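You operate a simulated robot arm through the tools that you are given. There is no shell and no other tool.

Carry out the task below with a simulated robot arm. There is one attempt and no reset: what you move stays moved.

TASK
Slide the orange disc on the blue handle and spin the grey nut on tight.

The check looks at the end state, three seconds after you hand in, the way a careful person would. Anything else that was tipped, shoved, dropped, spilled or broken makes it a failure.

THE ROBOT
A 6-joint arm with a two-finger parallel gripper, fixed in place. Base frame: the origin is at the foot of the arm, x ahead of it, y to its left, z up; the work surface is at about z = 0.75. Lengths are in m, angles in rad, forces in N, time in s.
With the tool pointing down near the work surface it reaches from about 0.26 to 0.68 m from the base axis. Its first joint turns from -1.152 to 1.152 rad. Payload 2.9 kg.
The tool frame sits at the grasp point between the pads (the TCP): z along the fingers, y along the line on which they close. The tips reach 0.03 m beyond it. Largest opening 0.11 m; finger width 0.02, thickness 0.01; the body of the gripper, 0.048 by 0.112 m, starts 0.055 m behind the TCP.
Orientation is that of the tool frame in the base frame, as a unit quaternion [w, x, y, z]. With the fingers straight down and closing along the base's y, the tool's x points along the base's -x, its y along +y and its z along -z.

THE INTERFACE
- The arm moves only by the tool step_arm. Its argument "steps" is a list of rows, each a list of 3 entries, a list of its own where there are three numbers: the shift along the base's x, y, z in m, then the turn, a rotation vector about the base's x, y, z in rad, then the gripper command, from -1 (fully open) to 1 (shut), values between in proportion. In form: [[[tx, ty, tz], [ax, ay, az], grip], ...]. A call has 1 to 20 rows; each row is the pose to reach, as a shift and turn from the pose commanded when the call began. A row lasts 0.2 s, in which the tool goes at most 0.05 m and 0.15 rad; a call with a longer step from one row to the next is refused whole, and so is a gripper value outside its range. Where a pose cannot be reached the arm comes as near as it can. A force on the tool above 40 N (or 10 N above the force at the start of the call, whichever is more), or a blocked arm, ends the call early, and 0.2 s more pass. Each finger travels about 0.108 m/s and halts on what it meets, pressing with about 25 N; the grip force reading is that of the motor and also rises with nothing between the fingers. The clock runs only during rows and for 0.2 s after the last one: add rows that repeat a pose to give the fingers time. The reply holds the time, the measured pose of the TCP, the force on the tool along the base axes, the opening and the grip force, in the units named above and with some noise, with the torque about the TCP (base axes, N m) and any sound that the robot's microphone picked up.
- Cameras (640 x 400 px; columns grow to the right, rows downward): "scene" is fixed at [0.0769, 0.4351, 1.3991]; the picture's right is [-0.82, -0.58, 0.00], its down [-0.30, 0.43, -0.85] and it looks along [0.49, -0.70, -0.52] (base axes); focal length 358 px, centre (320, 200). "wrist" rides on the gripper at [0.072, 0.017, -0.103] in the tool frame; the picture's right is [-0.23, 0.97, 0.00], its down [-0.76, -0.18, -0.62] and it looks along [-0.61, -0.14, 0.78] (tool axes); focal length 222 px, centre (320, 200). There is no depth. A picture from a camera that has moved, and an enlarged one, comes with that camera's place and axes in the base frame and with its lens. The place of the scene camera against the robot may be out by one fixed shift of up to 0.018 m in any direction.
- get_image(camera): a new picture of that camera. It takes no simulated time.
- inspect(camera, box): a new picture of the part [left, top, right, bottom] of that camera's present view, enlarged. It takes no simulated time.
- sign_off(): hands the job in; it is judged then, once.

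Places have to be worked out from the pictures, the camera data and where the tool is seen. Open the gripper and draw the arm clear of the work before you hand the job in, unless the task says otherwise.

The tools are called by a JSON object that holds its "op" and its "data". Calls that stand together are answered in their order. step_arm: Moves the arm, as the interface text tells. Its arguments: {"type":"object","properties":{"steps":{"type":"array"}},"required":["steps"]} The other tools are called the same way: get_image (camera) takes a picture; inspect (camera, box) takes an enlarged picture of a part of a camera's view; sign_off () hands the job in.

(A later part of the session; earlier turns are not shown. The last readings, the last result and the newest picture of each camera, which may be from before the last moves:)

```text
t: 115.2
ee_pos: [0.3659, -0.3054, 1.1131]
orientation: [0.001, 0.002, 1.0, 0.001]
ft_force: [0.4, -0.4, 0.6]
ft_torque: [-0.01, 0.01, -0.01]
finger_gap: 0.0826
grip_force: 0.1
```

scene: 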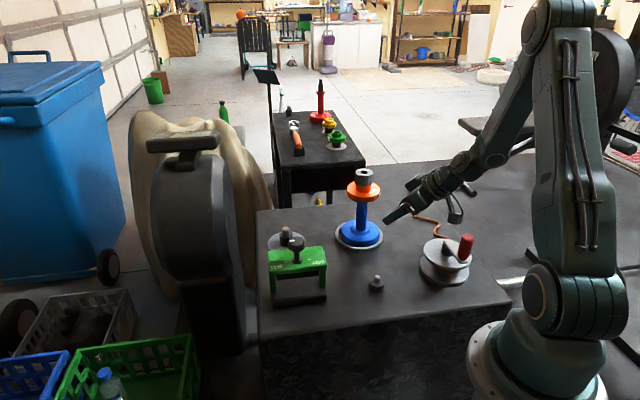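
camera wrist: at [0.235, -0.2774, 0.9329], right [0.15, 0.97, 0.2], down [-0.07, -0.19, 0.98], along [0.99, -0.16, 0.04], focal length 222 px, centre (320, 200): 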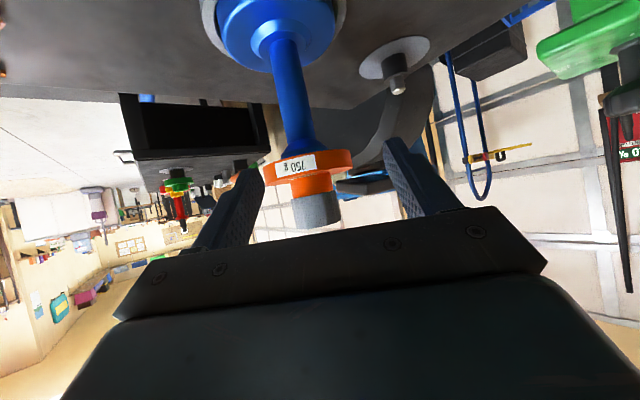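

Now tilt 0.85 rad forward at height, then lower so the camera is level with the disc–flange joint.

{"op": "step_arm", "data": {"steps": [[[0, 0, 0], [0, -0.14, 0], -0.5], [[0, 0, 0], [0, -0.28, 0], -0.5], [[0, 0, 0], [0, -0.42, 0], -0.5], [[0, 0, 0], [0, -0.56, 0], -0.5], [[0, 0, 0], [0, -0.7, 0], -0.5], [[0, 0, -0.04], [0, -0.78, 0], -0.5], [[0, 0, -0.08], [0, -0.85, 0], -0.5], [[0, 0, -0.12], [0, -0.85, 0], -0.5], [[0, 0, -0.16], [0, -0.85, 0], -0.5], [[0, 0, -0.2], [0, -0.85, 0], -0.5], [[0, 0, -0.23], [0, -0.85, 0], -0.5], [[0, 0, -0.23], [0, -0.85, 0], -0.5]]}}

{"op": "get_image", "data": {"camera": "wrist"}}

{"op": "get_image", "data": {"camera": "scene"}}

```text
t: 117.8
ee_pos: [0.3653, -0.3022, 0.8816]
orientation: [0.413, 0.0, 0.911, -0.001]
ft_force: [0.9, 0.1, 0.3]
ft_torque: [-0.01, 0.05, 0.02]
finger_gap: 0.0824
grip_force: 0.1
```

```text
taken
camera wrist: at [0.2411, -0.2865, 0.8966], right [0.15, 0.97, 0.17], down [0.03, -0.18, 0.98], along [0.99, -0.14, -0.06], focal length 222 px, centre (320, 200)
```

wrist: 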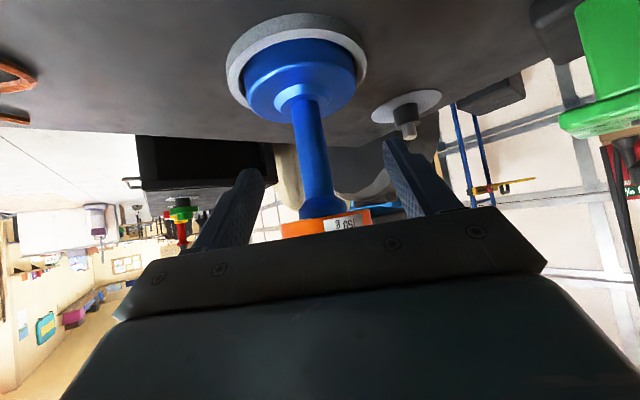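

```text
taken
```

scene: 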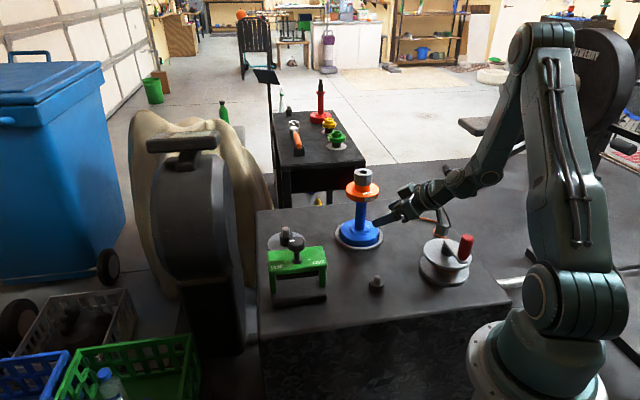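

Level with the disc's underside now. Zooming in on the disc–flange joint.

{"op": "inspect", "data": {"camera": "wrist", "box": [275, 180, 380, 245]}}

{"op": "inspect", "data": {"camera": "wrist", "box": [295, 195, 350, 230]}}

```text
6.10 times, centred on (328, 212) of wrist
camera zoom: at [0.2411, -0.2865, 0.8966], right [0.15, 0.97, 0.17], down [0.03, -0.18, 0.98], along [0.99, -0.14, -0.06], focal length 1354 px, centre (274, 124)
```

zoom: 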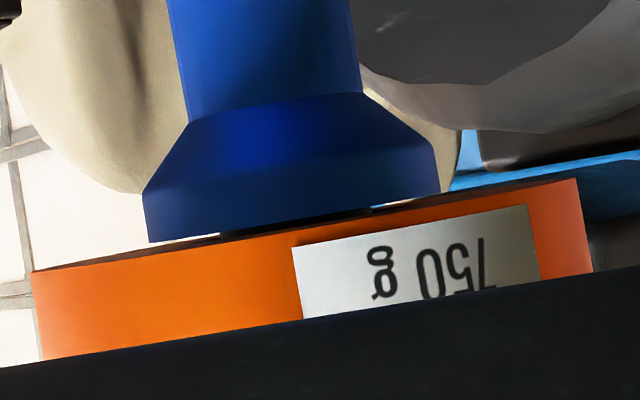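

```text
11.43 times, centred on (322, 212) of wrist
camera zoom: at [0.2411, -0.2865, 0.8966], right [0.15, 0.97, 0.17], down [0.03, -0.18, 0.98], along [0.99, -0.14, -0.06], focal length 2538 px, centre (291, 57)
```

zoom: 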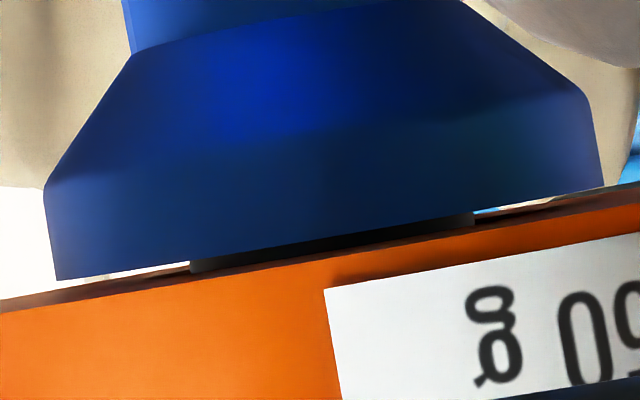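

I can see the dark sleeve between flange and disc: the disc sits roughly 1 mm above the flange, and about 0.6 mm below the nut – so it may not be fully seated and clamped. I'll return to vertical and test by pressing on the rim with the fingertips.

{"op": "step_arm", "data": {"steps": [[[0, 0, 0.05], [0, 0, 0], -0.5], [[0, 0, 0.1], [0, 0.1, 0], -0.5], [[0, 0, 0.15], [0, 0.24, 0], -0.5], [[0, 0, 0.2], [0, 0.38, 0], -0.5], [[0, 0, 0.24], [0, 0.52, 0], -0.5], [[0, 0, 0.24], [0, 0.66, 0], -0.5], [[0, 0, 0.24], [0, 0.8, 0], -0.5], [[0, 0, 0.24], [0, 0.85, 0], -0.5], [[0.03, -0.004, 0.24], [0, 0.85, 0], -0.5], [[0.06, -0.008, 0.24], [0, 0.85, 0], -0.5], [[0.09, -0.013, 0.24], [0, 0.85, 0], -0.5], [[0.09, -0.013, 0.2], [0, 0.85, 0], -0.5], [[0.09, -0.013, 0.16], [0, 0.85, 0], -0.5], [[0.09, -0.013, 0.13], [0, 0.85, 0], -0.5], [[0.09, -0.013, 0.13], [0, 0.85, 0], -0.5]]}}

{"op": "inspect", "data": {"camera": "wrist", "box": [240, 60, 400, 220]}}

{"op": "inspect", "data": {"camera": "scene", "box": [348, 170, 384, 193]}}

```text
t: 121.0
ee_pos: [0.4567, -0.3193, 1.0111]
orientation: [0.0, 0.001, 1.0, 0.0]
ft_force: [0.5, 0.5, 0.7]
ft_torque: [-0.03, 0.01, 0.0]
finger_gap: 0.0829
grip_force: 0.0
```

```text
2.50 times, centred on (320, 140) of wrist
camera zoom: at [0.3851, -0.3026, 1.1157], right [0.23, 0.97, 0.0], down [0.76, -0.18, 0.62], along [0.61, -0.14, -0.78], focal length 555 px, centre (320, 350)
```

zoom: 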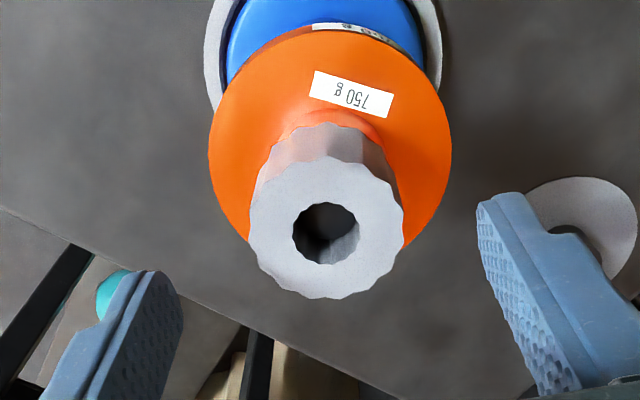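

```text
16.00 times, centred on (366, 182) of scene
camera zoom: at [0.0769, 0.4351, 1.3991], right [-0.82, -0.58, 0.0], down [-0.3, 0.43, -0.85], along [0.49, -0.7, -0.52], focal length 5721 px, centre (-416, 496)
```

zoom: 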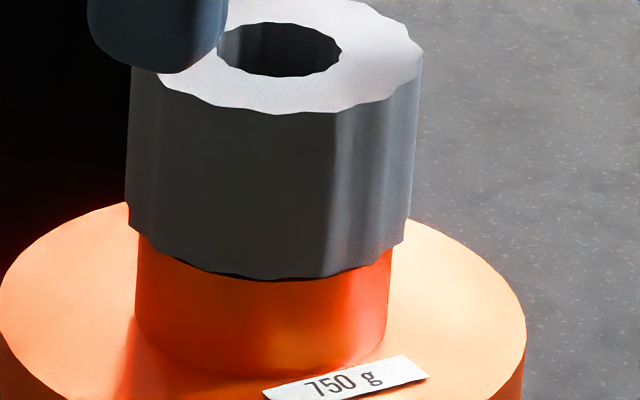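

The gap under the nut shows as a black line. I'll narrow the fingers to 0.062 m, straddle the nut and lower the tips onto the disc's rim to press it down.

{"op": "step_arm", "data": {"steps": [[[0.0022, 0.0016, 0], [0, 0, 0], -0.3], [[0.0022, 0.0016, 0], [0, 0, 0], -0.13], [[0.0022, 0.0016, 0], [0, 0, 0], -0.13], [[0.0022, 0.0016, -0.02], [0, 0, 0], -0.13], [[0.0022, 0.0016, -0.04], [0, 0, 0], -0.13], [[0.0022, 0.0016, -0.055], [0, 0, 0], -0.13], [[0.0022, 0.0016, -0.055], [0, 0, 0], -0.13]]}}

{"op": "inspect", "data": {"camera": "scene", "box": [345, 166, 389, 194]}}

{"op": "inspect", "data": {"camera": "wrist", "box": [240, 60, 400, 220]}}

```text
t: 122.6
ee_pos: [0.4594, -0.3164, 0.9571]
orientation: [0.001, 0.001, 1.0, 0.0]
ft_force: [0.4, 0.0, 0.0]
ft_torque: [0.02, 0.01, -0.02]
finger_gap: 0.0623
grip_force: 0.0
```

```text
14.29 times, centred on (367, 180) of scene
camera zoom: at [0.0769, 0.4351, 1.3991], right [-0.82, -0.58, 0.0], down [-0.3, 0.43, -0.85], along [0.49, -0.7, -0.52], focal length 5108 px, centre (-351, 486)
```

zoom: 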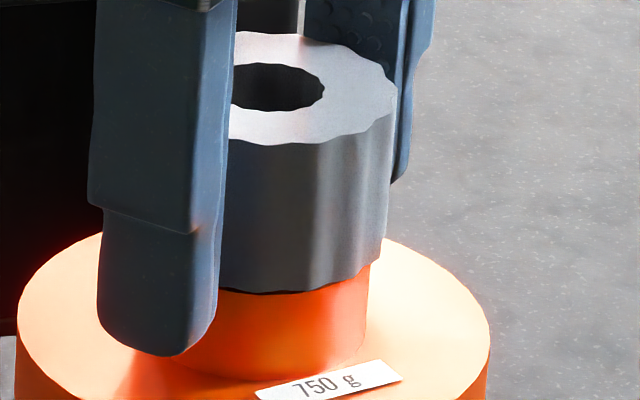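

```text
2.50 times, centred on (320, 140) of wrist
camera zoom: at [0.3874, -0.3004, 1.0616], right [0.23, 0.97, 0.0], down [0.76, -0.18, 0.62], along [0.61, -0.14, -0.78], focal length 555 px, centre (320, 350)
```

zoom: 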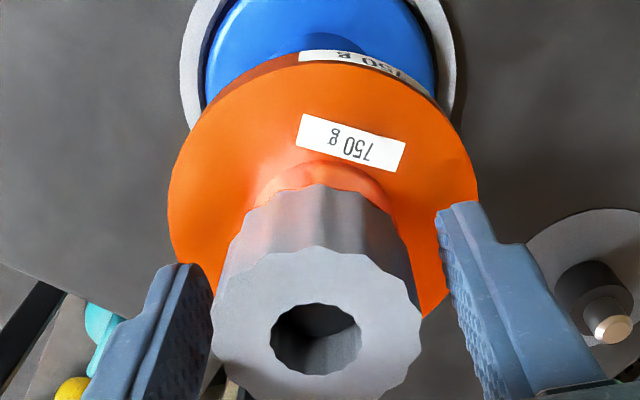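

Straddling the nut without contact. Now lowering in 1 mm steps until the tips press on the rim.

{"op": "step_arm", "data": {"steps": [[[0, 0, -0.002], [0, 0, 0], -0.13], [[0, 0, -0.004], [0, 0, 0], -0.13], [[0, 0, -0.005], [0, 0, 0], -0.13], [[0, 0, -0.006], [0, 0, 0], -0.13], [[0, 0, -0.007], [0, 0, 0], -0.13], [[0, 0, -0.007], [0, 0, 0], -0.13]]}}

```text
t: 124.0
ee_pos: [0.4586, -0.3153, 0.9489]
orientation: [0.001, 0.0, 1.0, -0.001]
ft_force: [-0.4, 0.5, 0.1]
ft_torque: [0.02, 0.0, 0.03]
finger_gap: 0.0621
grip_force: 0.0
```

{"op": "step_arm", "data": {"steps": [[[0, 0, -0.001], [0, 0, 0], -0.13], [[0, 0, -0.002], [0, 0, 0], -0.13], [[0, 0, -0.003], [0, 0, 0], -0.13], [[0, 0, -0.003], [0, 0, 0], -0.13]]}}

```text
t: 125.0
ee_pos: [0.4579, -0.3166, 0.9475]
orientation: [0.001, 0.0, 1.0, 0.001]
ft_force: [-0.2, -0.1, -0.3]
ft_torque: [0.02, 0.0, -0.01]
finger_gap: 0.0619
grip_force: 0.0
```

No contact yet at z≈0.946. Continuing in 1 mm steps.

{"op": "step_arm", "data": {"steps": [[[0, 0, -0.001], [0, 0, 0], -0.13], [[0, 0, -0.002], [0, 0, 0], -0.13], [[0, 0, -0.002], [0, 0, 0], -0.13]]}}

{"op": "inspect", "data": {"camera": "scene", "box": [345, 170, 389, 198]}}

```text
t: 125.8
ee_pos: [0.4589, -0.317, 0.945]
orientation: [0.001, 0.0, 1.0, 0.0]
ft_force: [-4.2, 6.2, 14.2]
ft_torque: [0.26, 0.26, -0.05]
finger_gap: 0.062
grip_force: 0.0
```

```text
14.29 times, centred on (367, 184) of scene
camera zoom: at [0.0766, 0.4354, 1.399], right [-0.82, -0.58, 0.0], down [-0.3, 0.43, -0.85], along [0.49, -0.7, -0.52], focal length 5108 px, centre (-351, 429)
```

zoom: 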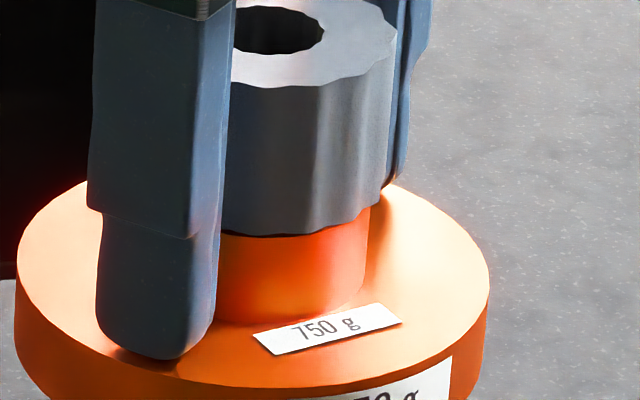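

The tips contact the rim at z≈0.945 (tip ≈0.915) and the disc doesn't move under 14 N, so the disc itself is seated. I'll look into the nut's hole now to see how deep the stud dome sits relative to the nut top, compared with before.

{"op": "step_arm", "data": {"steps": [[[0, 0, 0.003], [0, 0, 0], -0.13], [[0, 0, 0.01], [0, 0, 0], -0.13], [[0, 0, 0.018], [0, 0, 0], -0.13], [[0, 0, 0.018], [0, 0, 0], -0.13]]}}

{"op": "inspect", "data": {"camera": "wrist", "box": [295, 155, 345, 205]}}

{"op": "inspect", "data": {"camera": "wrist", "box": [260, 120, 380, 220]}}

{"op": "inspect", "data": {"camera": "scene", "box": [348, 170, 384, 193]}}

```text
t: 126.8
ee_pos: [0.4599, -0.3163, 0.9614]
orientation: [0.001, 0.001, 1.0, 0.0]
ft_force: [-0.1, -0.3, 1.2]
ft_torque: [0.01, 0.03, 0.0]
finger_gap: 0.0621
grip_force: 0.0
```

```text
8.00 times, centred on (320, 180) of wrist
camera zoom: at [0.3867, -0.3001, 1.0665], right [0.23, 0.97, 0.0], down [0.76, -0.18, 0.62], along [0.61, -0.14, -0.78], focal length 1777 px, centre (320, 360)
```

zoom: 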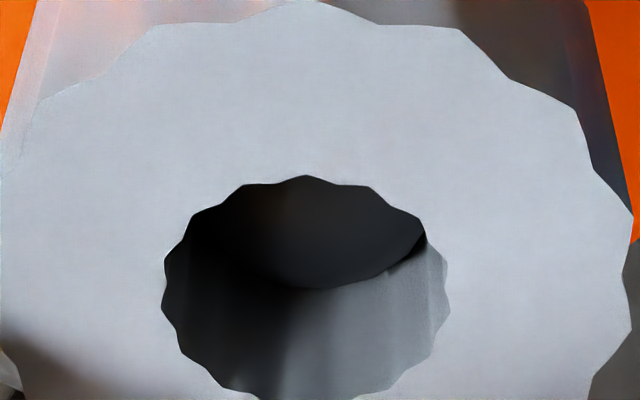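

```text
4.00 times, centred on (320, 170) of wrist
camera zoom: at [0.3867, -0.3001, 1.0665], right [0.23, 0.97, 0.0], down [0.76, -0.18, 0.62], along [0.61, -0.14, -0.78], focal length 888 px, centre (320, 320)
```

zoom: 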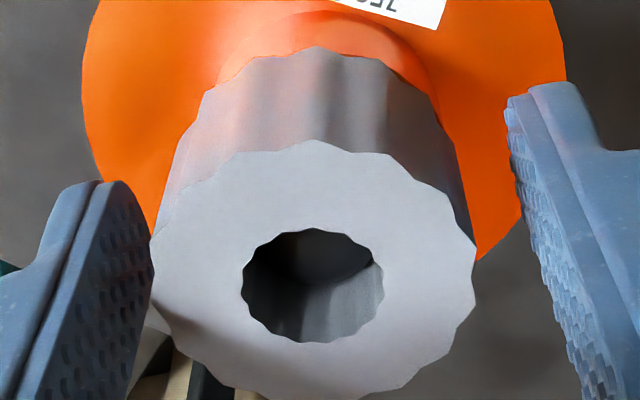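

```text
16.00 times, centred on (366, 182) of scene
camera zoom: at [0.0769, 0.4351, 1.3991], right [-0.82, -0.58, 0.0], down [-0.3, 0.43, -0.85], along [0.49, -0.7, -0.52], focal length 5721 px, centre (-416, 496)
```

zoom: 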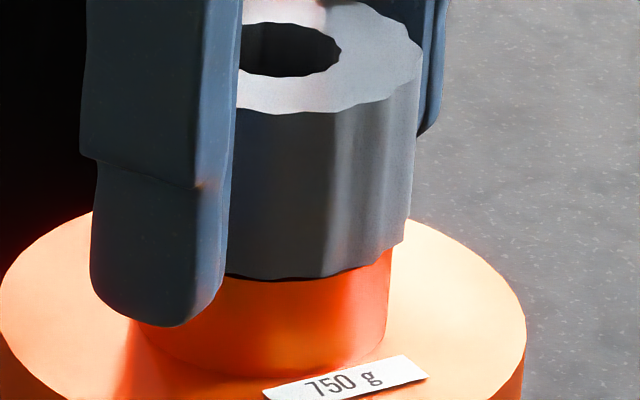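

Measured this way, the stud dome is now ~13 mm below the nut top versus ~10 mm earlier, i.e. the nut has crept up rather than down. I'll recentre, regrip and do gentle tests to understand the thread: first a 1 mm lift.

{"op": "step_arm", "data": {"steps": [[[-0.0015, -0.0005, 0], [0, 0, 0], -0.13], [[-0.0015, -0.0005, 0], [0, 0, 0], 0.1], [[-0.0015, -0.0005, 0], [0, 0, 0], 0.3], [[-0.0015, -0.0005, 0], [0, 0, 0], 1], [[-0.0015, -0.0005, 0], [0, 0, 0], 1]]}}

{"op": "step_arm", "data": {"steps": [[[0, 0, 0.0005], [0, 0, 0], 1], [[0, 0, 0.001], [0, 0, 0], 1], [[0, 0, 0.001], [0, 0, 0], 1]]}}

```text
t: 128.0
ee_pos: [0.4573, -0.3187, 0.9628]
orientation: [0.001, 0.001, 1.0, 0.0]
ft_force: [-0.3, -1.2, 0.2]
ft_torque: [0.06, -0.03, 0.07]
finger_gap: 0.0459
grip_force: 25.0
```

```text
t: 128.8
ee_pos: [0.4562, -0.3181, 0.9611]
orientation: [0.001, 0.001, 1.0, 0.0]
ft_force: [0.7, -2.8, -7.3]
ft_torque: [-0.01, -0.03, 0.03]
finger_gap: 0.0455
grip_force: 24.7
```

The nut is axially held (−7 N per mm). Now a controlled test: press to about +15 N so the base holds better, then turn 0.6 rad clockwise and compare label and nut height.

{"op": "step_arm", "data": {"steps": [[[0, 0, -0.001], [0, 0, 0], 1], [[0, 0, -0.002], [0, 0, 0], 1], [[0, 0, -0.003], [0, 0, 0], 1], [[0, 0, -0.003], [0, 0, 0], 1]]}}

{"op": "inspect", "data": {"camera": "scene", "box": [345, 168, 389, 196]}}

```text
t: 129.8
ee_pos: [0.4566, -0.3166, 0.9633]
orientation: [0.002, 0.001, 1.0, 0.0]
ft_force: [-8.7, -5.3, 14.2]
ft_torque: [0.09, 0.24, 0.11]
finger_gap: 0.0455
grip_force: 25.6
```

```text
14.29 times, centred on (367, 182) of scene
camera zoom: at [0.0765, 0.4351, 1.3991], right [-0.82, -0.58, 0.0], down [-0.3, 0.43, -0.85], along [0.49, -0.7, -0.52], focal length 5108 px, centre (-351, 457)
```

zoom: 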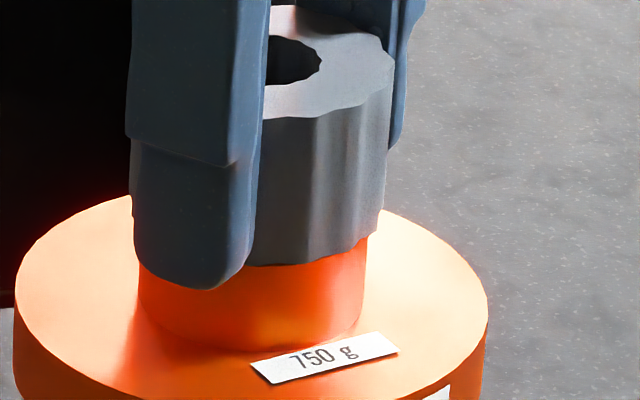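

{"op": "step_arm", "data": {"steps": [[[0, 0, 0], [0, 0, -0.1], 1], [[0, 0, 0], [0, 0, -0.2], 1], [[0, 0, 0], [0, 0, -0.3], 1], [[0, 0, 0], [0, 0, -0.4], 1], [[0, 0, 0], [0, 0, -0.5], 1], [[0, 0, 0], [0, 0, -0.6], 1]]}}

{"op": "inspect", "data": {"camera": "scene", "box": [345, 168, 389, 196]}}

```text
t: 131.2
ee_pos: [0.4575, -0.3163, 0.9591]
orientation: [-0.001, 0.297, 0.955, 0.0]
ft_force: [0.3, 0.8, 6.2]
ft_torque: [0.25, -0.1, 0.43]
finger_gap: 0.0465
grip_force: 25.4
```

```text
14.29 times, centred on (367, 182) of scene
camera zoom: at [0.0768, 0.4352, 1.3991], right [-0.82, -0.58, 0.0], down [-0.3, 0.43, -0.85], along [0.49, -0.7, -0.52], focal length 5108 px, centre (-351, 457)
```

zoom: 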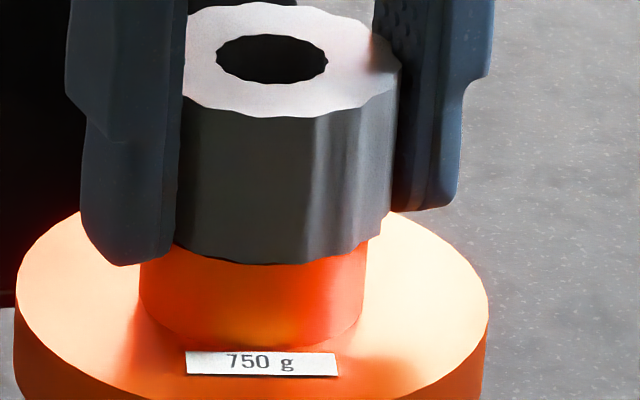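

Each clockwise stroke seems to have raised the nut slightly (gap 86→101 px), which suggests the thread may actually be left-handed. I'll test the other direction: 0.6 rad counter-clockwise, watching torque, label and nut height.

{"op": "step_arm", "data": {"steps": [[[0, 0, 0], [0, 0, 0.1], 1], [[0, 0, 0], [0, 0, 0.2], 1], [[0, 0, 0], [0, 0, 0.3], 1], [[0, 0, 0], [0, 0, 0.4], 1], [[0, 0, 0], [0, 0, 0.5], 1], [[0, 0, 0], [0, 0, 0.6], 1]]}}

{"op": "inspect", "data": {"camera": "scene", "box": [345, 168, 389, 196]}}

```text
t: 132.6
ee_pos: [0.4572, -0.3173, 0.96]
orientation: [0.001, 0.0, 1.0, 0.0]
ft_force: [-3.0, -4.9, 0.9]
ft_torque: [-0.11, 0.08, 0.01]
finger_gap: 0.0464
grip_force: 25.0
```

```text
14.29 times, centred on (367, 182) of scene
camera zoom: at [0.0768, 0.435, 1.3991], right [-0.82, -0.58, 0.0], down [-0.3, 0.43, -0.85], along [0.49, -0.7, -0.52], focal length 5108 px, centre (-351, 457)
```

zoom: 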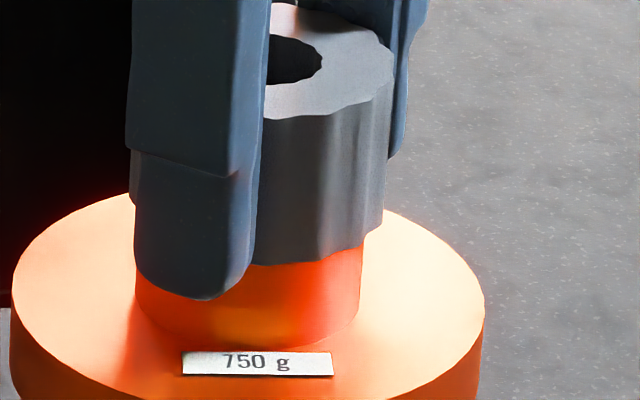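

Counter-clockwise the nut turns freely (torque ≈0, disc label still) and appears to come down. I'll continue counter-clockwise 1.2 rad, following down slightly, and watch.

{"op": "step_arm", "data": {"steps": [[[0, 0, 0], [0, 0, 0.15], 1], [[0, 0, -0.0001], [0, 0, 0.3], 1], [[0, 0, -0.0002], [0, 0, 0.45], 1], [[0, 0, -0.0003], [0, 0, 0.6], 1], [[0, 0, -0.0004], [0, 0, 0.75], 1], [[0, 0, -0.0005], [0, 0, 0.9], 1], [[0, 0, -0.0006], [0, 0, 1.05], 1], [[0, 0, -0.0006], [0, 0, 1.2], 1]]}}

{"op": "inspect", "data": {"camera": "scene", "box": [345, 168, 389, 196]}}

```text
t: 134.4
ee_pos: [0.4579, -0.3182, 0.962]
orientation: [0.0, -0.566, 0.825, -0.001]
ft_force: [0.8, -9.3, 10.0]
ft_torque: [-0.26, -0.03, -0.03]
finger_gap: 0.0463
grip_force: 25.1
```

```text
14.29 times, centred on (367, 182) of scene
camera zoom: at [0.0768, 0.435, 1.3991], right [-0.82, -0.58, 0.0], down [-0.3, 0.43, -0.85], along [0.49, -0.7, -0.52], focal length 5108 px, centre (-351, 457)
```

zoom: 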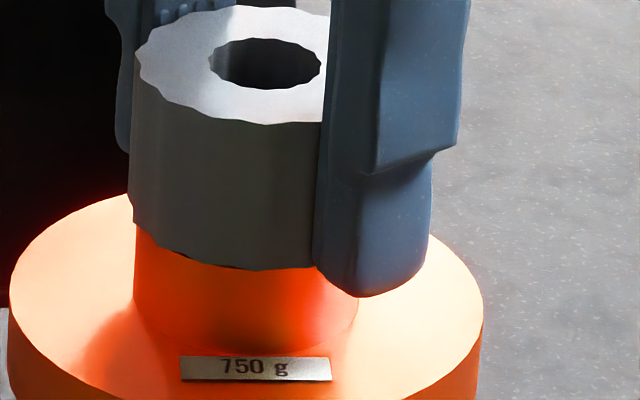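

Still free CCW. Now I'll go back clockwise 0.9 rad to see whether it is free until the former position (true thread stop) or locks right away.

{"op": "step_arm", "data": {"steps": [[[0, 0, 0], [0, 0, -0.15], 1], [[0, 0, 0], [0, 0, -0.3], 1], [[0, 0, 0], [0, 0, -0.45], 1], [[0, 0, 0], [0, 0, -0.6], 1], [[0, 0, 0], [0, 0, -0.75], 1], [[0, 0, 0], [0, 0, -0.9], 1]]}}

{"op": "inspect", "data": {"camera": "scene", "box": [345, 168, 389, 196]}}

```text
t: 135.8
ee_pos: [0.4557, -0.3182, 0.9596]
orientation: [0.001, -0.148, 0.989, 0.0]
ft_force: [1.5, -8.1, 8.6]
ft_torque: [-0.2, -0.08, 0.01]
finger_gap: 0.0467
grip_force: 24.9
```

```text
14.29 times, centred on (367, 182) of scene
camera zoom: at [0.0768, 0.435, 1.3991], right [-0.82, -0.58, 0.0], down [-0.3, 0.43, -0.85], along [0.49, -0.7, -0.52], focal length 5108 px, centre (-351, 457)
```

zoom: 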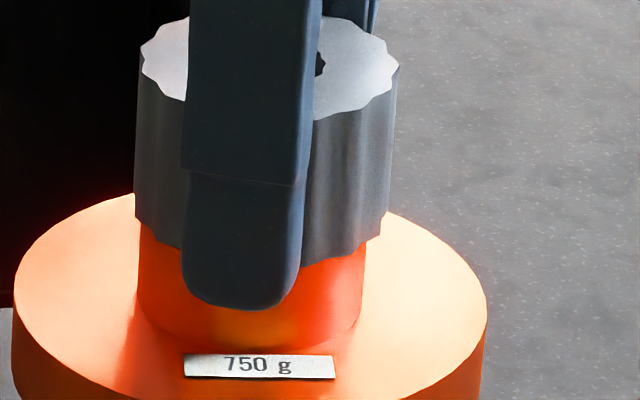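

Clockwise is also free here — so there's a genuine thread with a stop at the clockwise end. I'll continue clockwise 1.0 rad toward that stop and read torque and height.

{"op": "step_arm", "data": {"steps": [[[0, 0, 0], [0, 0, -0.15], 1], [[0, 0, 0], [0, 0, -0.3], 1], [[0, 0, 0], [0, 0, -0.45], 1], [[0, 0, 0], [0, 0, -0.6], 1], [[0, 0, 0], [0, 0, -0.7], 1]]}}

{"op": "inspect", "data": {"camera": "scene", "box": [345, 168, 389, 196]}}

```text
t: 137.0
ee_pos: [0.4567, -0.3169, 0.9601]
orientation: [-0.001, 0.201, 0.98, 0.0]
ft_force: [-0.8, -5.1, 1.7]
ft_torque: [-0.13, 0.02, -0.02]
finger_gap: 0.0463
grip_force: 24.5
```

```text
14.29 times, centred on (367, 182) of scene
camera zoom: at [0.0769, 0.435, 1.3991], right [-0.82, -0.58, 0.0], down [-0.3, 0.43, -0.85], along [0.49, -0.7, -0.52], focal length 5108 px, centre (-351, 457)
```

zoom: 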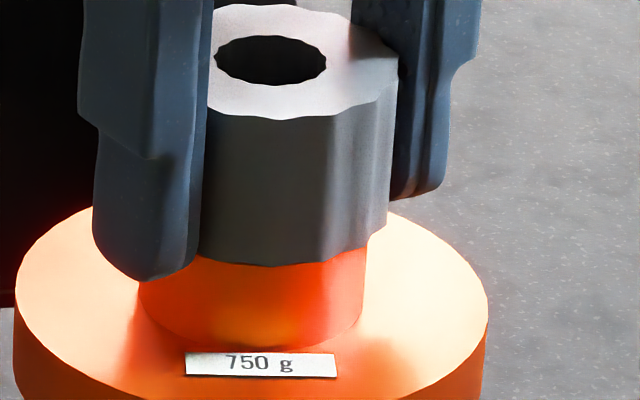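

Torque is still ~0 at yaw −0.4 and Fz fell, so clockwise does lower the nut (right-hand thread confirmed). Let me take the same reference view as right after placing the disc to compare the disc's height on the handle.

{"op": "inspect", "data": {"camera": "scene", "box": [325, 160, 405, 250]}}

{"op": "inspect", "data": {"camera": "scene", "box": [340, 210, 385, 250]}}

{"op": "inspect", "data": {"camera": "scene", "box": [348, 172, 384, 195]}}

```text
4.44 times, centred on (365, 205) of scene
camera zoom: at [0.0769, 0.435, 1.3991], right [-0.82, -0.58, 0.0], down [-0.3, 0.43, -0.85], along [0.49, -0.7, -0.52], focal length 1589 px, centre (120, 178)
```

zoom: 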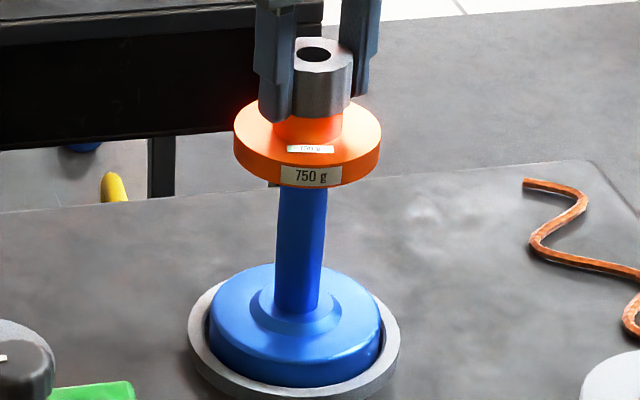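

```text
10.00 times, centred on (362, 230) of scene
camera zoom: at [0.0769, 0.435, 1.3991], right [-0.82, -0.58, 0.0], down [-0.3, 0.43, -0.85], along [0.49, -0.7, -0.52], focal length 3576 px, centre (-105, -100)
```

zoom: 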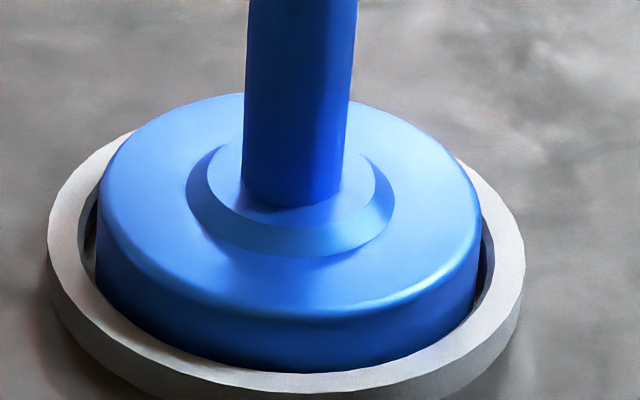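

```text
16.00 times, centred on (366, 184) of scene
camera zoom: at [0.0769, 0.435, 1.3991], right [-0.82, -0.58, 0.0], down [-0.3, 0.43, -0.85], along [0.49, -0.7, -0.52], focal length 5721 px, centre (-416, 464)
```

zoom: 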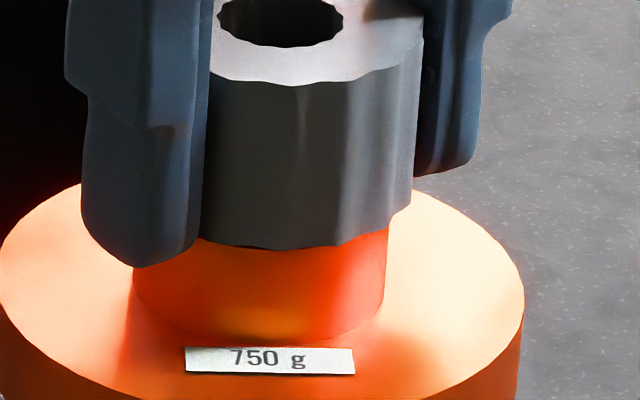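

Now a gap of only ~0.8 mm shows (it was ~1.8 mm in the "locked" state). I'll probe axially: push down 1.5 mm and see whether the nut moves freely down to the hub.

{"op": "step_arm", "data": {"steps": [[[0, 0, -0.0008], [0, 0, 0], 1], [[0, 0, -0.0015], [0, 0, 0], 1], [[0, 0, -0.0015], [0, 0, 0], 1]]}}

{"op": "inspect", "data": {"camera": "scene", "box": [348, 172, 384, 195]}}

```text
t: 137.8
ee_pos: [0.4557, -0.3174, 0.9585]
orientation: [0.0, 0.2, 0.98, 0.0]
ft_force: [-4.2, 1.1, 12.0]
ft_torque: [0.01, 0.08, 0.03]
finger_gap: 0.0465
grip_force: 25.1
```

```text
16.00 times, centred on (366, 184) of scene
camera zoom: at [0.0766, 0.4352, 1.3991], right [-0.82, -0.58, 0.0], down [-0.3, 0.43, -0.85], along [0.49, -0.7, -0.52], focal length 5721 px, centre (-416, 464)
```

zoom: 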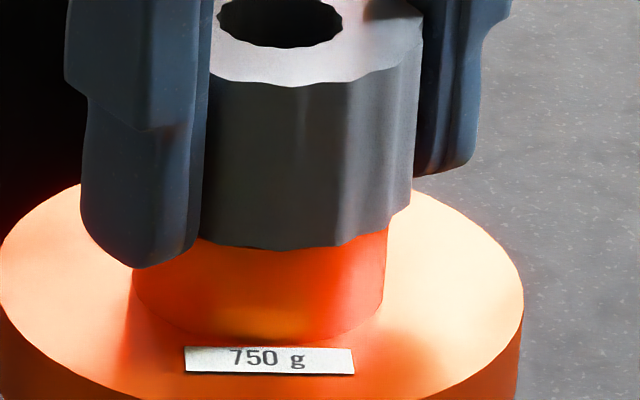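

The nut doesn't move under 12 N, so the thread holds it; it needs rotation. Turning clockwise 0.5 rad more under this press.

{"op": "step_arm", "data": {"steps": [[[0, 0, 0], [0, 0, -0.1], 1], [[0, 0, 0], [0, 0, -0.2], 1], [[0, 0, 0], [0, 0, -0.3], 1], [[0, 0, 0], [0, 0, -0.4], 1], [[0, 0, 0], [0, 0, -0.5], 1]]}}

{"op": "inspect", "data": {"camera": "scene", "box": [348, 172, 384, 195]}}

```text
t: 139.0
ee_pos: [0.4576, -0.3177, 0.9579]
orientation: [0.001, 0.436, 0.9, -0.001]
ft_force: [0.3, 0.5, 10.7]
ft_torque: [-0.1, -0.11, 0.45]
finger_gap: 0.0466
grip_force: 24.8
```

```text
16.00 times, centred on (366, 184) of scene
camera zoom: at [0.0768, 0.4352, 1.3991], right [-0.82, -0.58, 0.0], down [-0.3, 0.43, -0.85], along [0.49, -0.7, -0.52], focal length 5721 px, centre (-416, 464)
```

zoom: 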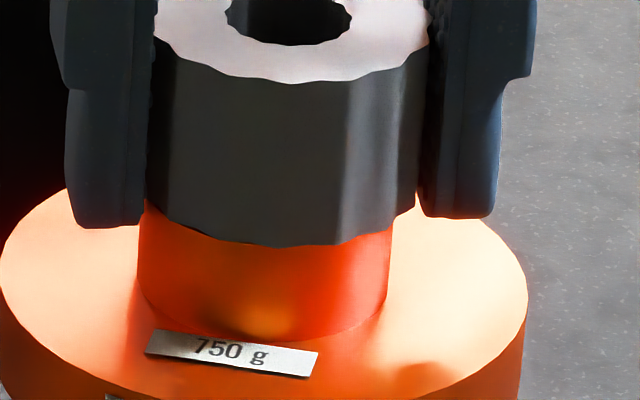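

At the stop the visible gap on the camera side grows to ~1.7 mm while the other side seems to touch: the nut is tilting (binding) under my grip rather than sitting flat. I'll release it and check its tilt.

{"op": "step_arm", "data": {"steps": [[[0, 0, 0.001], [0, 0, 0], 1], [[0, 0, 0.001], [0, 0, 0], 0.3], [[0, 0, 0.001], [0, 0, 0], 0.0], [[0, 0, 0.001], [0, 0, 0], -0.3], [[0, 0, 0.02], [0, 0, 0], -0.3], [[0, 0, 0.05], [0, 0, 0], -0.3], [[0, 0, 0.07], [0, 0, 0], -0.3], [[0, 0, 0.07], [0, 0, 0], -0.3]]}}

{"op": "inspect", "data": {"camera": "scene", "box": [348, 172, 384, 195]}}

{"op": "inspect", "data": {"camera": "wrist", "box": [270, 60, 370, 160]}}

```text
t: 140.8
ee_pos: [0.4559, -0.3171, 1.029]
orientation: [0.0, 0.436, 0.9, 0.0]
ft_force: [-0.3, -0.9, -0.4]
ft_torque: [-0.04, 0.0, 0.02]
finger_gap: 0.0712
grip_force: 0.1
```

```text
16.00 times, centred on (366, 184) of scene
camera zoom: at [0.0769, 0.4351, 1.3991], right [-0.82, -0.58, 0.0], down [-0.3, 0.43, -0.85], along [0.49, -0.7, -0.52], focal length 5721 px, centre (-416, 464)
```

zoom: 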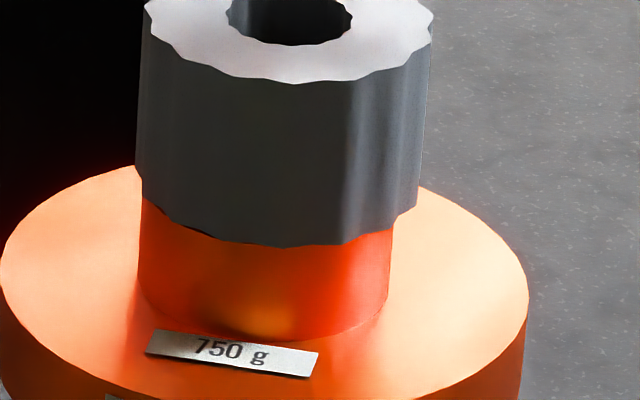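

```text
4.00 times, centred on (320, 110) of wrist
camera zoom: at [0.4258, -0.2501, 1.1331], right [0.9, 0.43, 0.0], down [0.33, -0.71, 0.62], along [0.27, -0.56, -0.78], focal length 888 px, centre (320, 560)
```

zoom: 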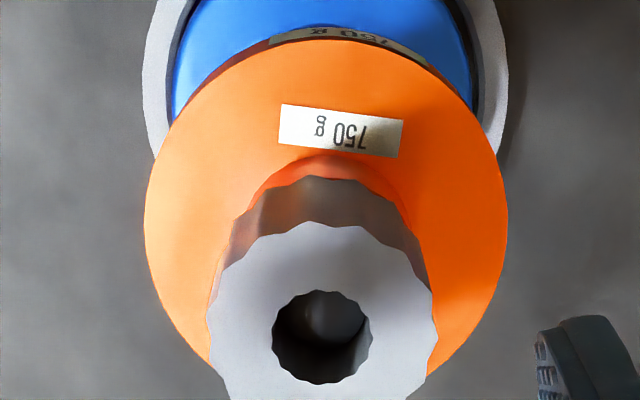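

I'll regrip (the position was well centred) and back the nut off counter-clockwise by 3 rad under a light downward push, to let it re-seat squarely before tightening again.

{"op": "step_arm", "data": {"steps": [[[0, 0, -0.03], [0, 0, 0], -0.3], [[0, 0, -0.06], [0, 0, 0], -0.3], [[0, 0, -0.068], [0, 0, 0], -0.3], [[0, 0, -0.068], [0, 0, 0], 0.0], [[0, 0, -0.068], [0, 0, 0], 0.2], [[0, 0, -0.068], [0, 0, 0], 1], [[0, 0, -0.068], [0, 0, 0], 1]]}}

{"op": "step_arm", "data": {"steps": [[[0, 0, 0], [0, 0, 0.15], 1], [[0, 0, 0], [0, 0, 0.3], 1], [[0, 0, 0], [0, 0, 0.45], 1], [[0, 0, 0], [0, 0, 0.6], 1], [[0, 0, 0], [0, 0, 0.75], 1], [[0, 0, 0], [0, 0, 0.9], 1], [[0, 0, 0], [0, 0, 1.05], 1], [[0, 0, 0], [0, 0, 1.2], 1], [[0, 0, 0], [0, 0, 1.35], 1], [[0, 0, 0], [0, 0, 1.5], 1]]}}

{"op": "inspect", "data": {"camera": "scene", "box": [348, 172, 384, 195]}}

```text
t: 142.4
ee_pos: [0.4565, -0.3146, 0.962]
orientation: [0.002, 0.436, 0.9, 0.0]
ft_force: [-3.7, -3.2, -0.5]
ft_torque: [-0.13, 0.08, 0.02]
finger_gap: 0.0467
grip_force: 25.6
```

```text
t: 144.6
ee_pos: [0.4578, -0.3163, 0.9599]
orientation: [0.002, -0.296, 0.955, -0.002]
ft_force: [5.5, -7.1, 10.4]
ft_torque: [-0.28, -0.37, -0.11]
finger_gap: 0.0467
grip_force: 25.3
```

```text
16.00 times, centred on (366, 184) of scene
camera zoom: at [0.0769, 0.435, 1.3991], right [-0.82, -0.58, 0.0], down [-0.3, 0.43, -0.85], along [0.49, -0.7, -0.52], focal length 5721 px, centre (-416, 464)
```

zoom: 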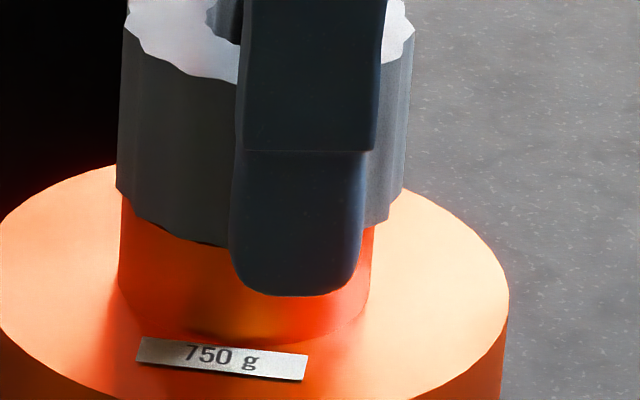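

Counter-clockwise clearly raises the nut (~4 mm/turn pitch), so it is a right-hand thread. The likely culprit is the disc: it stuck slightly above the flange when inserted. I'll open the fingers to 0.062 m and press the disc's rim down harder with the fingertips.

{"op": "step_arm", "data": {"steps": [[[0, 0, 0], [0, 0, 0], 0.1], [[0, 0, 0], [0, 0, 0], -0.13], [[0, 0, 0], [0, 0, 0], -0.13], [[0, 0, -0.005], [0, 0, 0], -0.13], [[0, 0, -0.01], [0, 0, 0], -0.13], [[0, 0, -0.013], [0, 0, 0], -0.13], [[0, 0, -0.015], [0, 0, 0], -0.13], [[0, 0, -0.016], [0, 0, 0], -0.13], [[0, 0, -0.017], [0, 0, 0], -0.13]]}}

{"op": "inspect", "data": {"camera": "scene", "box": [348, 172, 384, 195]}}

```text
t: 146.6
ee_pos: [0.4568, -0.3163, 0.9453]
orientation: [0.001, -0.294, 0.956, -0.002]
ft_force: [-3.2, 0.7, 16.6]
ft_torque: [0.5, 0.51, 0.09]
finger_gap: 0.0635
grip_force: 1.5
```

```text
16.00 times, centred on (366, 184) of scene
camera zoom: at [0.0766, 0.4353, 1.3991], right [-0.82, -0.58, 0.0], down [-0.3, 0.43, -0.85], along [0.49, -0.7, -0.52], focal length 5721 px, centre (-416, 464)
```

zoom: 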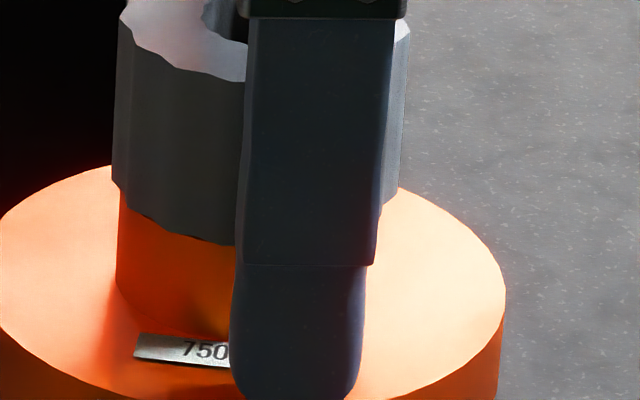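

The torque shows only the finger on the near (−x,+y) side is bearing: the disc is cocked, high on that side. Pressing further (to ~30 N) on that high side to level and seat it.

{"op": "step_arm", "data": {"steps": [[[0, 0, -0.0006], [0, 0, 0], -0.13], [[0, 0, -0.0012], [0, 0, 0], -0.13], [[0, 0, -0.0018], [0, 0, 0], -0.13], [[0, 0, -0.0018], [0, 0, 0], -0.13]]}}

{"op": "inspect", "data": {"camera": "scene", "box": [348, 172, 384, 195]}}

```text
t: 147.5
ee_pos: [0.4575, -0.3174, 0.945]
orientation: [0.001, -0.294, 0.956, -0.002]
ft_force: [-4.9, 1.1, 6.3]
ft_torque: [0.24, 0.29, 0.06]
finger_gap: 0.0638
grip_force: 2.1
stopped in row 4: the force on the tool passed its limit at 40 N (the readings are from after the stop); the commanded pose is now the measured one
```

```text
16.00 times, centred on (366, 184) of scene
camera zoom: at [0.0767, 0.4352, 1.3991], right [-0.82, -0.58, 0.0], down [-0.3, 0.43, -0.85], along [0.49, -0.7, -0.52], focal length 5721 px, centre (-416, 464)
```

zoom: 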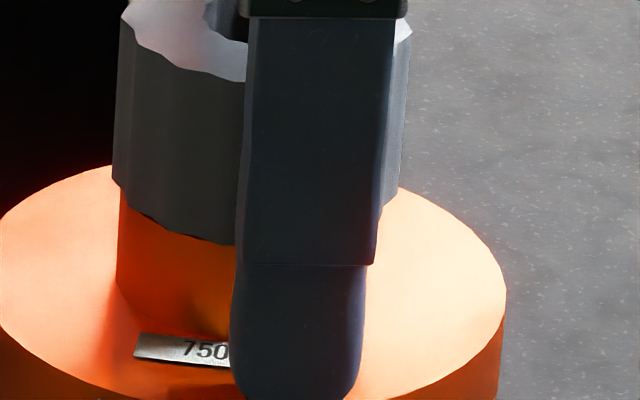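

At 40 N the disc doesn't budge, so it is rigidly seated. I'll raise back to the nut, recentre by vision and tighten it to the stop again.

{"op": "step_arm", "data": {"steps": [[[0, 0, 0.006], [0, 0, 0], -0.3], [[0, 0, 0.016], [0, 0, 0], -0.5], [[0, 0, 0.016], [0, 0, 0], -0.5]]}}

{"op": "inspect", "data": {"camera": "wrist", "box": [240, 60, 400, 220]}}

{"op": "inspect", "data": {"camera": "scene", "box": [348, 172, 384, 195]}}

```text
t: 148.3
ee_pos: [0.4578, -0.3171, 0.9605]
orientation: [0.003, -0.293, 0.956, -0.003]
ft_force: [0.0, 0.0, -0.3]
ft_torque: [0.01, 0.02, 0.01]
finger_gap: 0.0826
grip_force: 0.1
```

```text
2.50 times, centred on (320, 140) of wrist
camera zoom: at [0.388, -0.3439, 1.0647], right [-0.36, 0.93, 0.0], down [0.73, 0.28, 0.63], along [0.59, 0.22, -0.78], focal length 555 px, centre (320, 350)
```

zoom: 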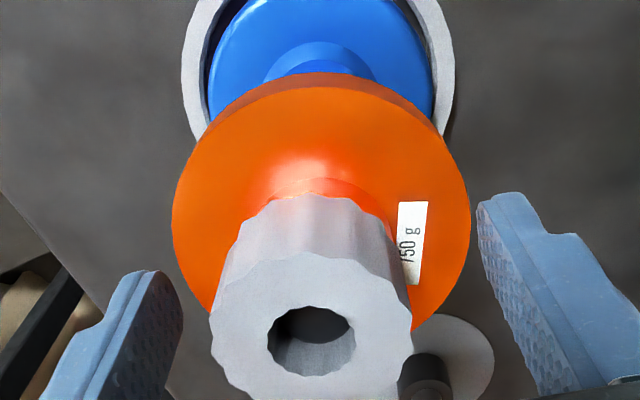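

```text
16.00 times, centred on (366, 184) of scene
camera zoom: at [0.0769, 0.4351, 1.3991], right [-0.82, -0.58, 0.0], down [-0.3, 0.43, -0.85], along [0.49, -0.7, -0.52], focal length 5721 px, centre (-416, 464)
```

zoom: 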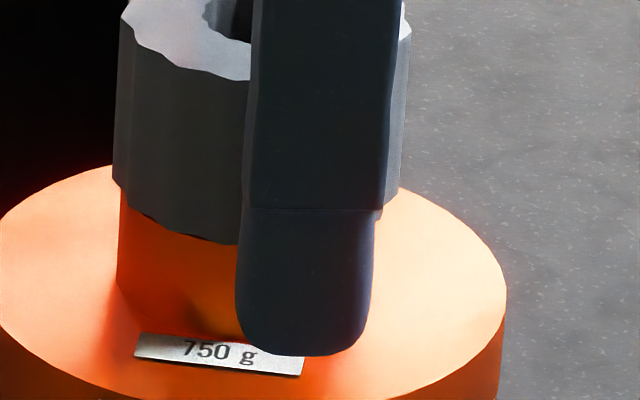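

Recentring (+0.0035, −0.0008), removing the tiny tilt, and gripping the nut.

{"op": "step_arm", "data": {"steps": [[[0.0035, -0.0008, 0], [0.004, 0.0075, 0], -0.5], [[0.0035, -0.0008, 0], [0.004, 0.0075, 0], -0.2], [[0.0035, -0.0008, 0], [0.004, 0.0075, 0], 0.05], [[0.0035, -0.0008, 0], [0.004, 0.0075, 0], 0.2], [[0.0035, -0.0008, 0], [0.004, 0.0075, 0], 1], [[0.0035, -0.0008, 0], [0.004, 0.0075, 0], 1]]}}

```text
t: 149.7
ee_pos: [0.4614, -0.3184, 0.9588]
orientation: [-0.002, -0.293, 0.956, 0.001]
ft_force: [-0.1, -0.8, -0.8]
ft_torque: [0.01, -0.04, 0.03]
finger_gap: 0.046
grip_force: 24.9
```

Perfectly centred (forces ≈0). Turning clockwise 1.2 rad, lowering with the thread (0.64 mm/rad).

{"op": "step_arm", "data": {"steps": [[[0, 0, -0.0001], [0, 0, -0.15], 1], [[0, 0, -0.0002], [0, 0, -0.3], 1], [[0, 0, -0.0003], [0, 0, -0.45], 1], [[0, 0, -0.0004], [0, 0, -0.6], 1], [[0, 0, -0.0005], [0, 0, -0.75], 1], [[0, 0, -0.0006], [0, 0, -0.9], 1], [[0, 0, -0.0007], [0, 0, -1.05], 1], [[0, 0, -0.0008], [0, 0, -1.2], 1]]}}

{"op": "inspect", "data": {"camera": "scene", "box": [348, 172, 384, 195]}}

```text
t: 151.5
ee_pos: [0.4614, -0.3169, 0.9607]
orientation: [-0.001, 0.297, 0.955, 0.001]
ft_force: [-1.7, 8.0, 6.8]
ft_torque: [0.17, 0.09, 0.05]
finger_gap: 0.0459
grip_force: 25.1
```

```text
16.00 times, centred on (366, 184) of scene
camera zoom: at [0.0768, 0.4353, 1.399], right [-0.82, -0.58, 0.0], down [-0.3, 0.43, -0.85], along [0.49, -0.7, -0.52], focal length 5721 px, centre (-416, 464)
```

zoom: 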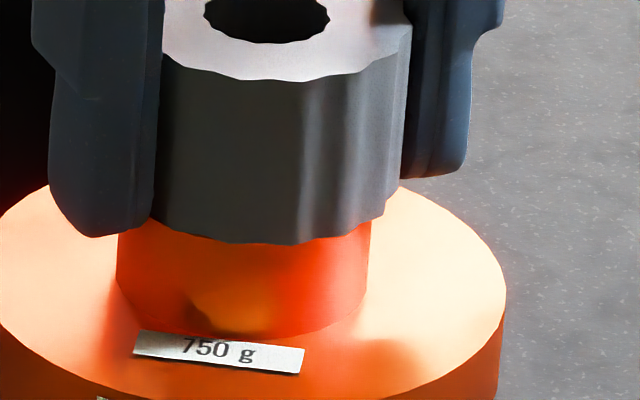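

{"op": "step_arm", "data": {"steps": [[[0, 0.0005, 0], [0, 0, -0.1], 1], [[0, 0.0005, 0], [0, 0, -0.2], 1], [[0, 0.0005, 0], [0, 0, -0.3], 1], [[0, 0.0005, 0], [0, 0, -0.4], 1]]}}

{"op": "inspect", "data": {"camera": "scene", "box": [348, 172, 384, 195]}}

```text
t: 152.5
ee_pos: [0.4606, -0.3189, 0.9605]
orientation: [0.001, 0.482, 0.876, 0.001]
ft_force: [-0.7, -2.8, 8.4]
ft_torque: [-0.22, 0.14, 0.52]
finger_gap: 0.046
grip_force: 25.1
```

```text
16.00 times, centred on (366, 184) of scene
camera zoom: at [0.0768, 0.4351, 1.3991], right [-0.82, -0.58, 0.0], down [-0.3, 0.43, -0.85], along [0.49, -0.7, -0.52], focal length 5721 px, centre (-416, 464)
```

zoom: 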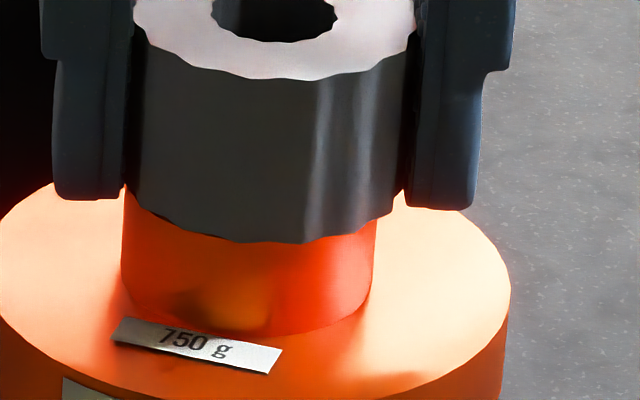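

The stop is crisp (0.52 N·m, always at the same relative angle). To verify the disc is actually clamped, I'll release, grip the disc by its rim, and twist it slightly clockwise to see whether it moves independently of the nut.

{"op": "step_arm", "data": {"steps": [[[0, 0, 0], [0, 0, 0], 0.0], [[0, 0, 0], [0, 0, 0], -0.4], [[0, 0, 0], [0, 0, 0], -0.8], [[0, 0, 0], [0, 0, 0], -1], [[0, 0, 0.02], [0, 0, 0], -1], [[0, 0, 0.02], [0, 0, 0], -1]]}}

{"op": "inspect", "data": {"camera": "wrist", "box": [220, 60, 420, 220]}}

{"op": "inspect", "data": {"camera": "scene", "box": [348, 172, 384, 195]}}

```text
t: 153.9
ee_pos: [0.4618, -0.3182, 0.9795]
orientation: [0.0, 0.481, 0.877, 0.002]
ft_force: [0.5, 0.6, -0.4]
ft_torque: [-0.01, 0.03, 0.0]
finger_gap: 0.11
grip_force: 0.0
```

```text
2.50 times, centred on (320, 140) of wrist
camera zoom: at [0.4366, -0.2481, 1.0847], right [0.94, 0.33, 0.0], down [0.26, -0.74, 0.62], along [0.21, -0.59, -0.78], focal length 555 px, centre (320, 350)
```

zoom: 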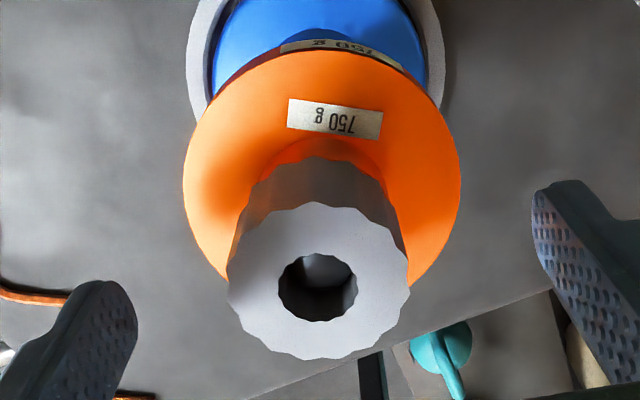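

```text
16.00 times, centred on (366, 184) of scene
camera zoom: at [0.0769, 0.4351, 1.3991], right [-0.82, -0.58, 0.0], down [-0.3, 0.43, -0.85], along [0.49, -0.7, -0.52], focal length 5721 px, centre (-416, 464)
```

zoom: 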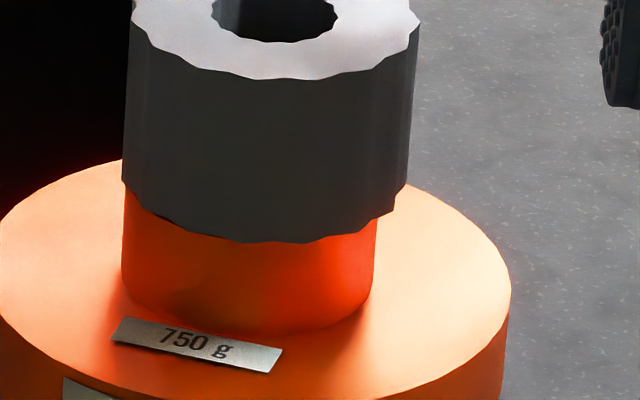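

Now lowering with fully open fingers around the rim and gripping the disc by its edge.

{"op": "step_arm", "data": {"steps": [[[0.0003, -0.0018, 0], [0, 0, 0], -1], [[0.0003, -0.0018, -0.02], [0, 0, 0], -1], [[0.0003, -0.0018, -0.035], [0, 0, 0], -1], [[0.0003, -0.0018, -0.045], [0, 0, 0], -1], [[0.0003, -0.0018, -0.045], [0, 0, 0], -0.75], [[0.0003, -0.0018, -0.045], [0, 0, 0], -0.65], [[0.0003, -0.0018, -0.045], [0, 0, 0], 0.5], [[0.0003, -0.0018, -0.045], [0, 0, 0], 0.5]]}}

{"op": "inspect", "data": {"camera": "scene", "box": [340, 160, 392, 200]}}

```text
t: 155.7
ee_pos: [0.4608, -0.3191, 0.9351]
orientation: [0.0, 0.479, 0.878, 0.001]
ft_force: [5.0, 4.1, 0.0]
ft_torque: [0.2, -0.2, 0.01]
finger_gap: 0.0867
grip_force: 25.1
```

```text
10.00 times, centred on (366, 180) of scene
camera zoom: at [0.0771, 0.4352, 1.3991], right [-0.82, -0.58, 0.0], down [-0.3, 0.43, -0.85], along [0.49, -0.7, -0.52], focal length 3576 px, centre (-140, 400)
```

zoom: 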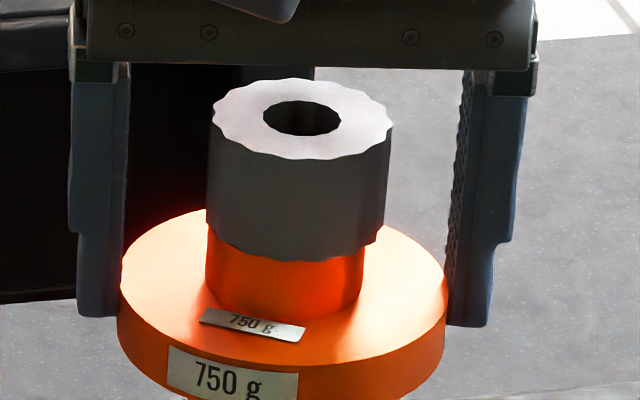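

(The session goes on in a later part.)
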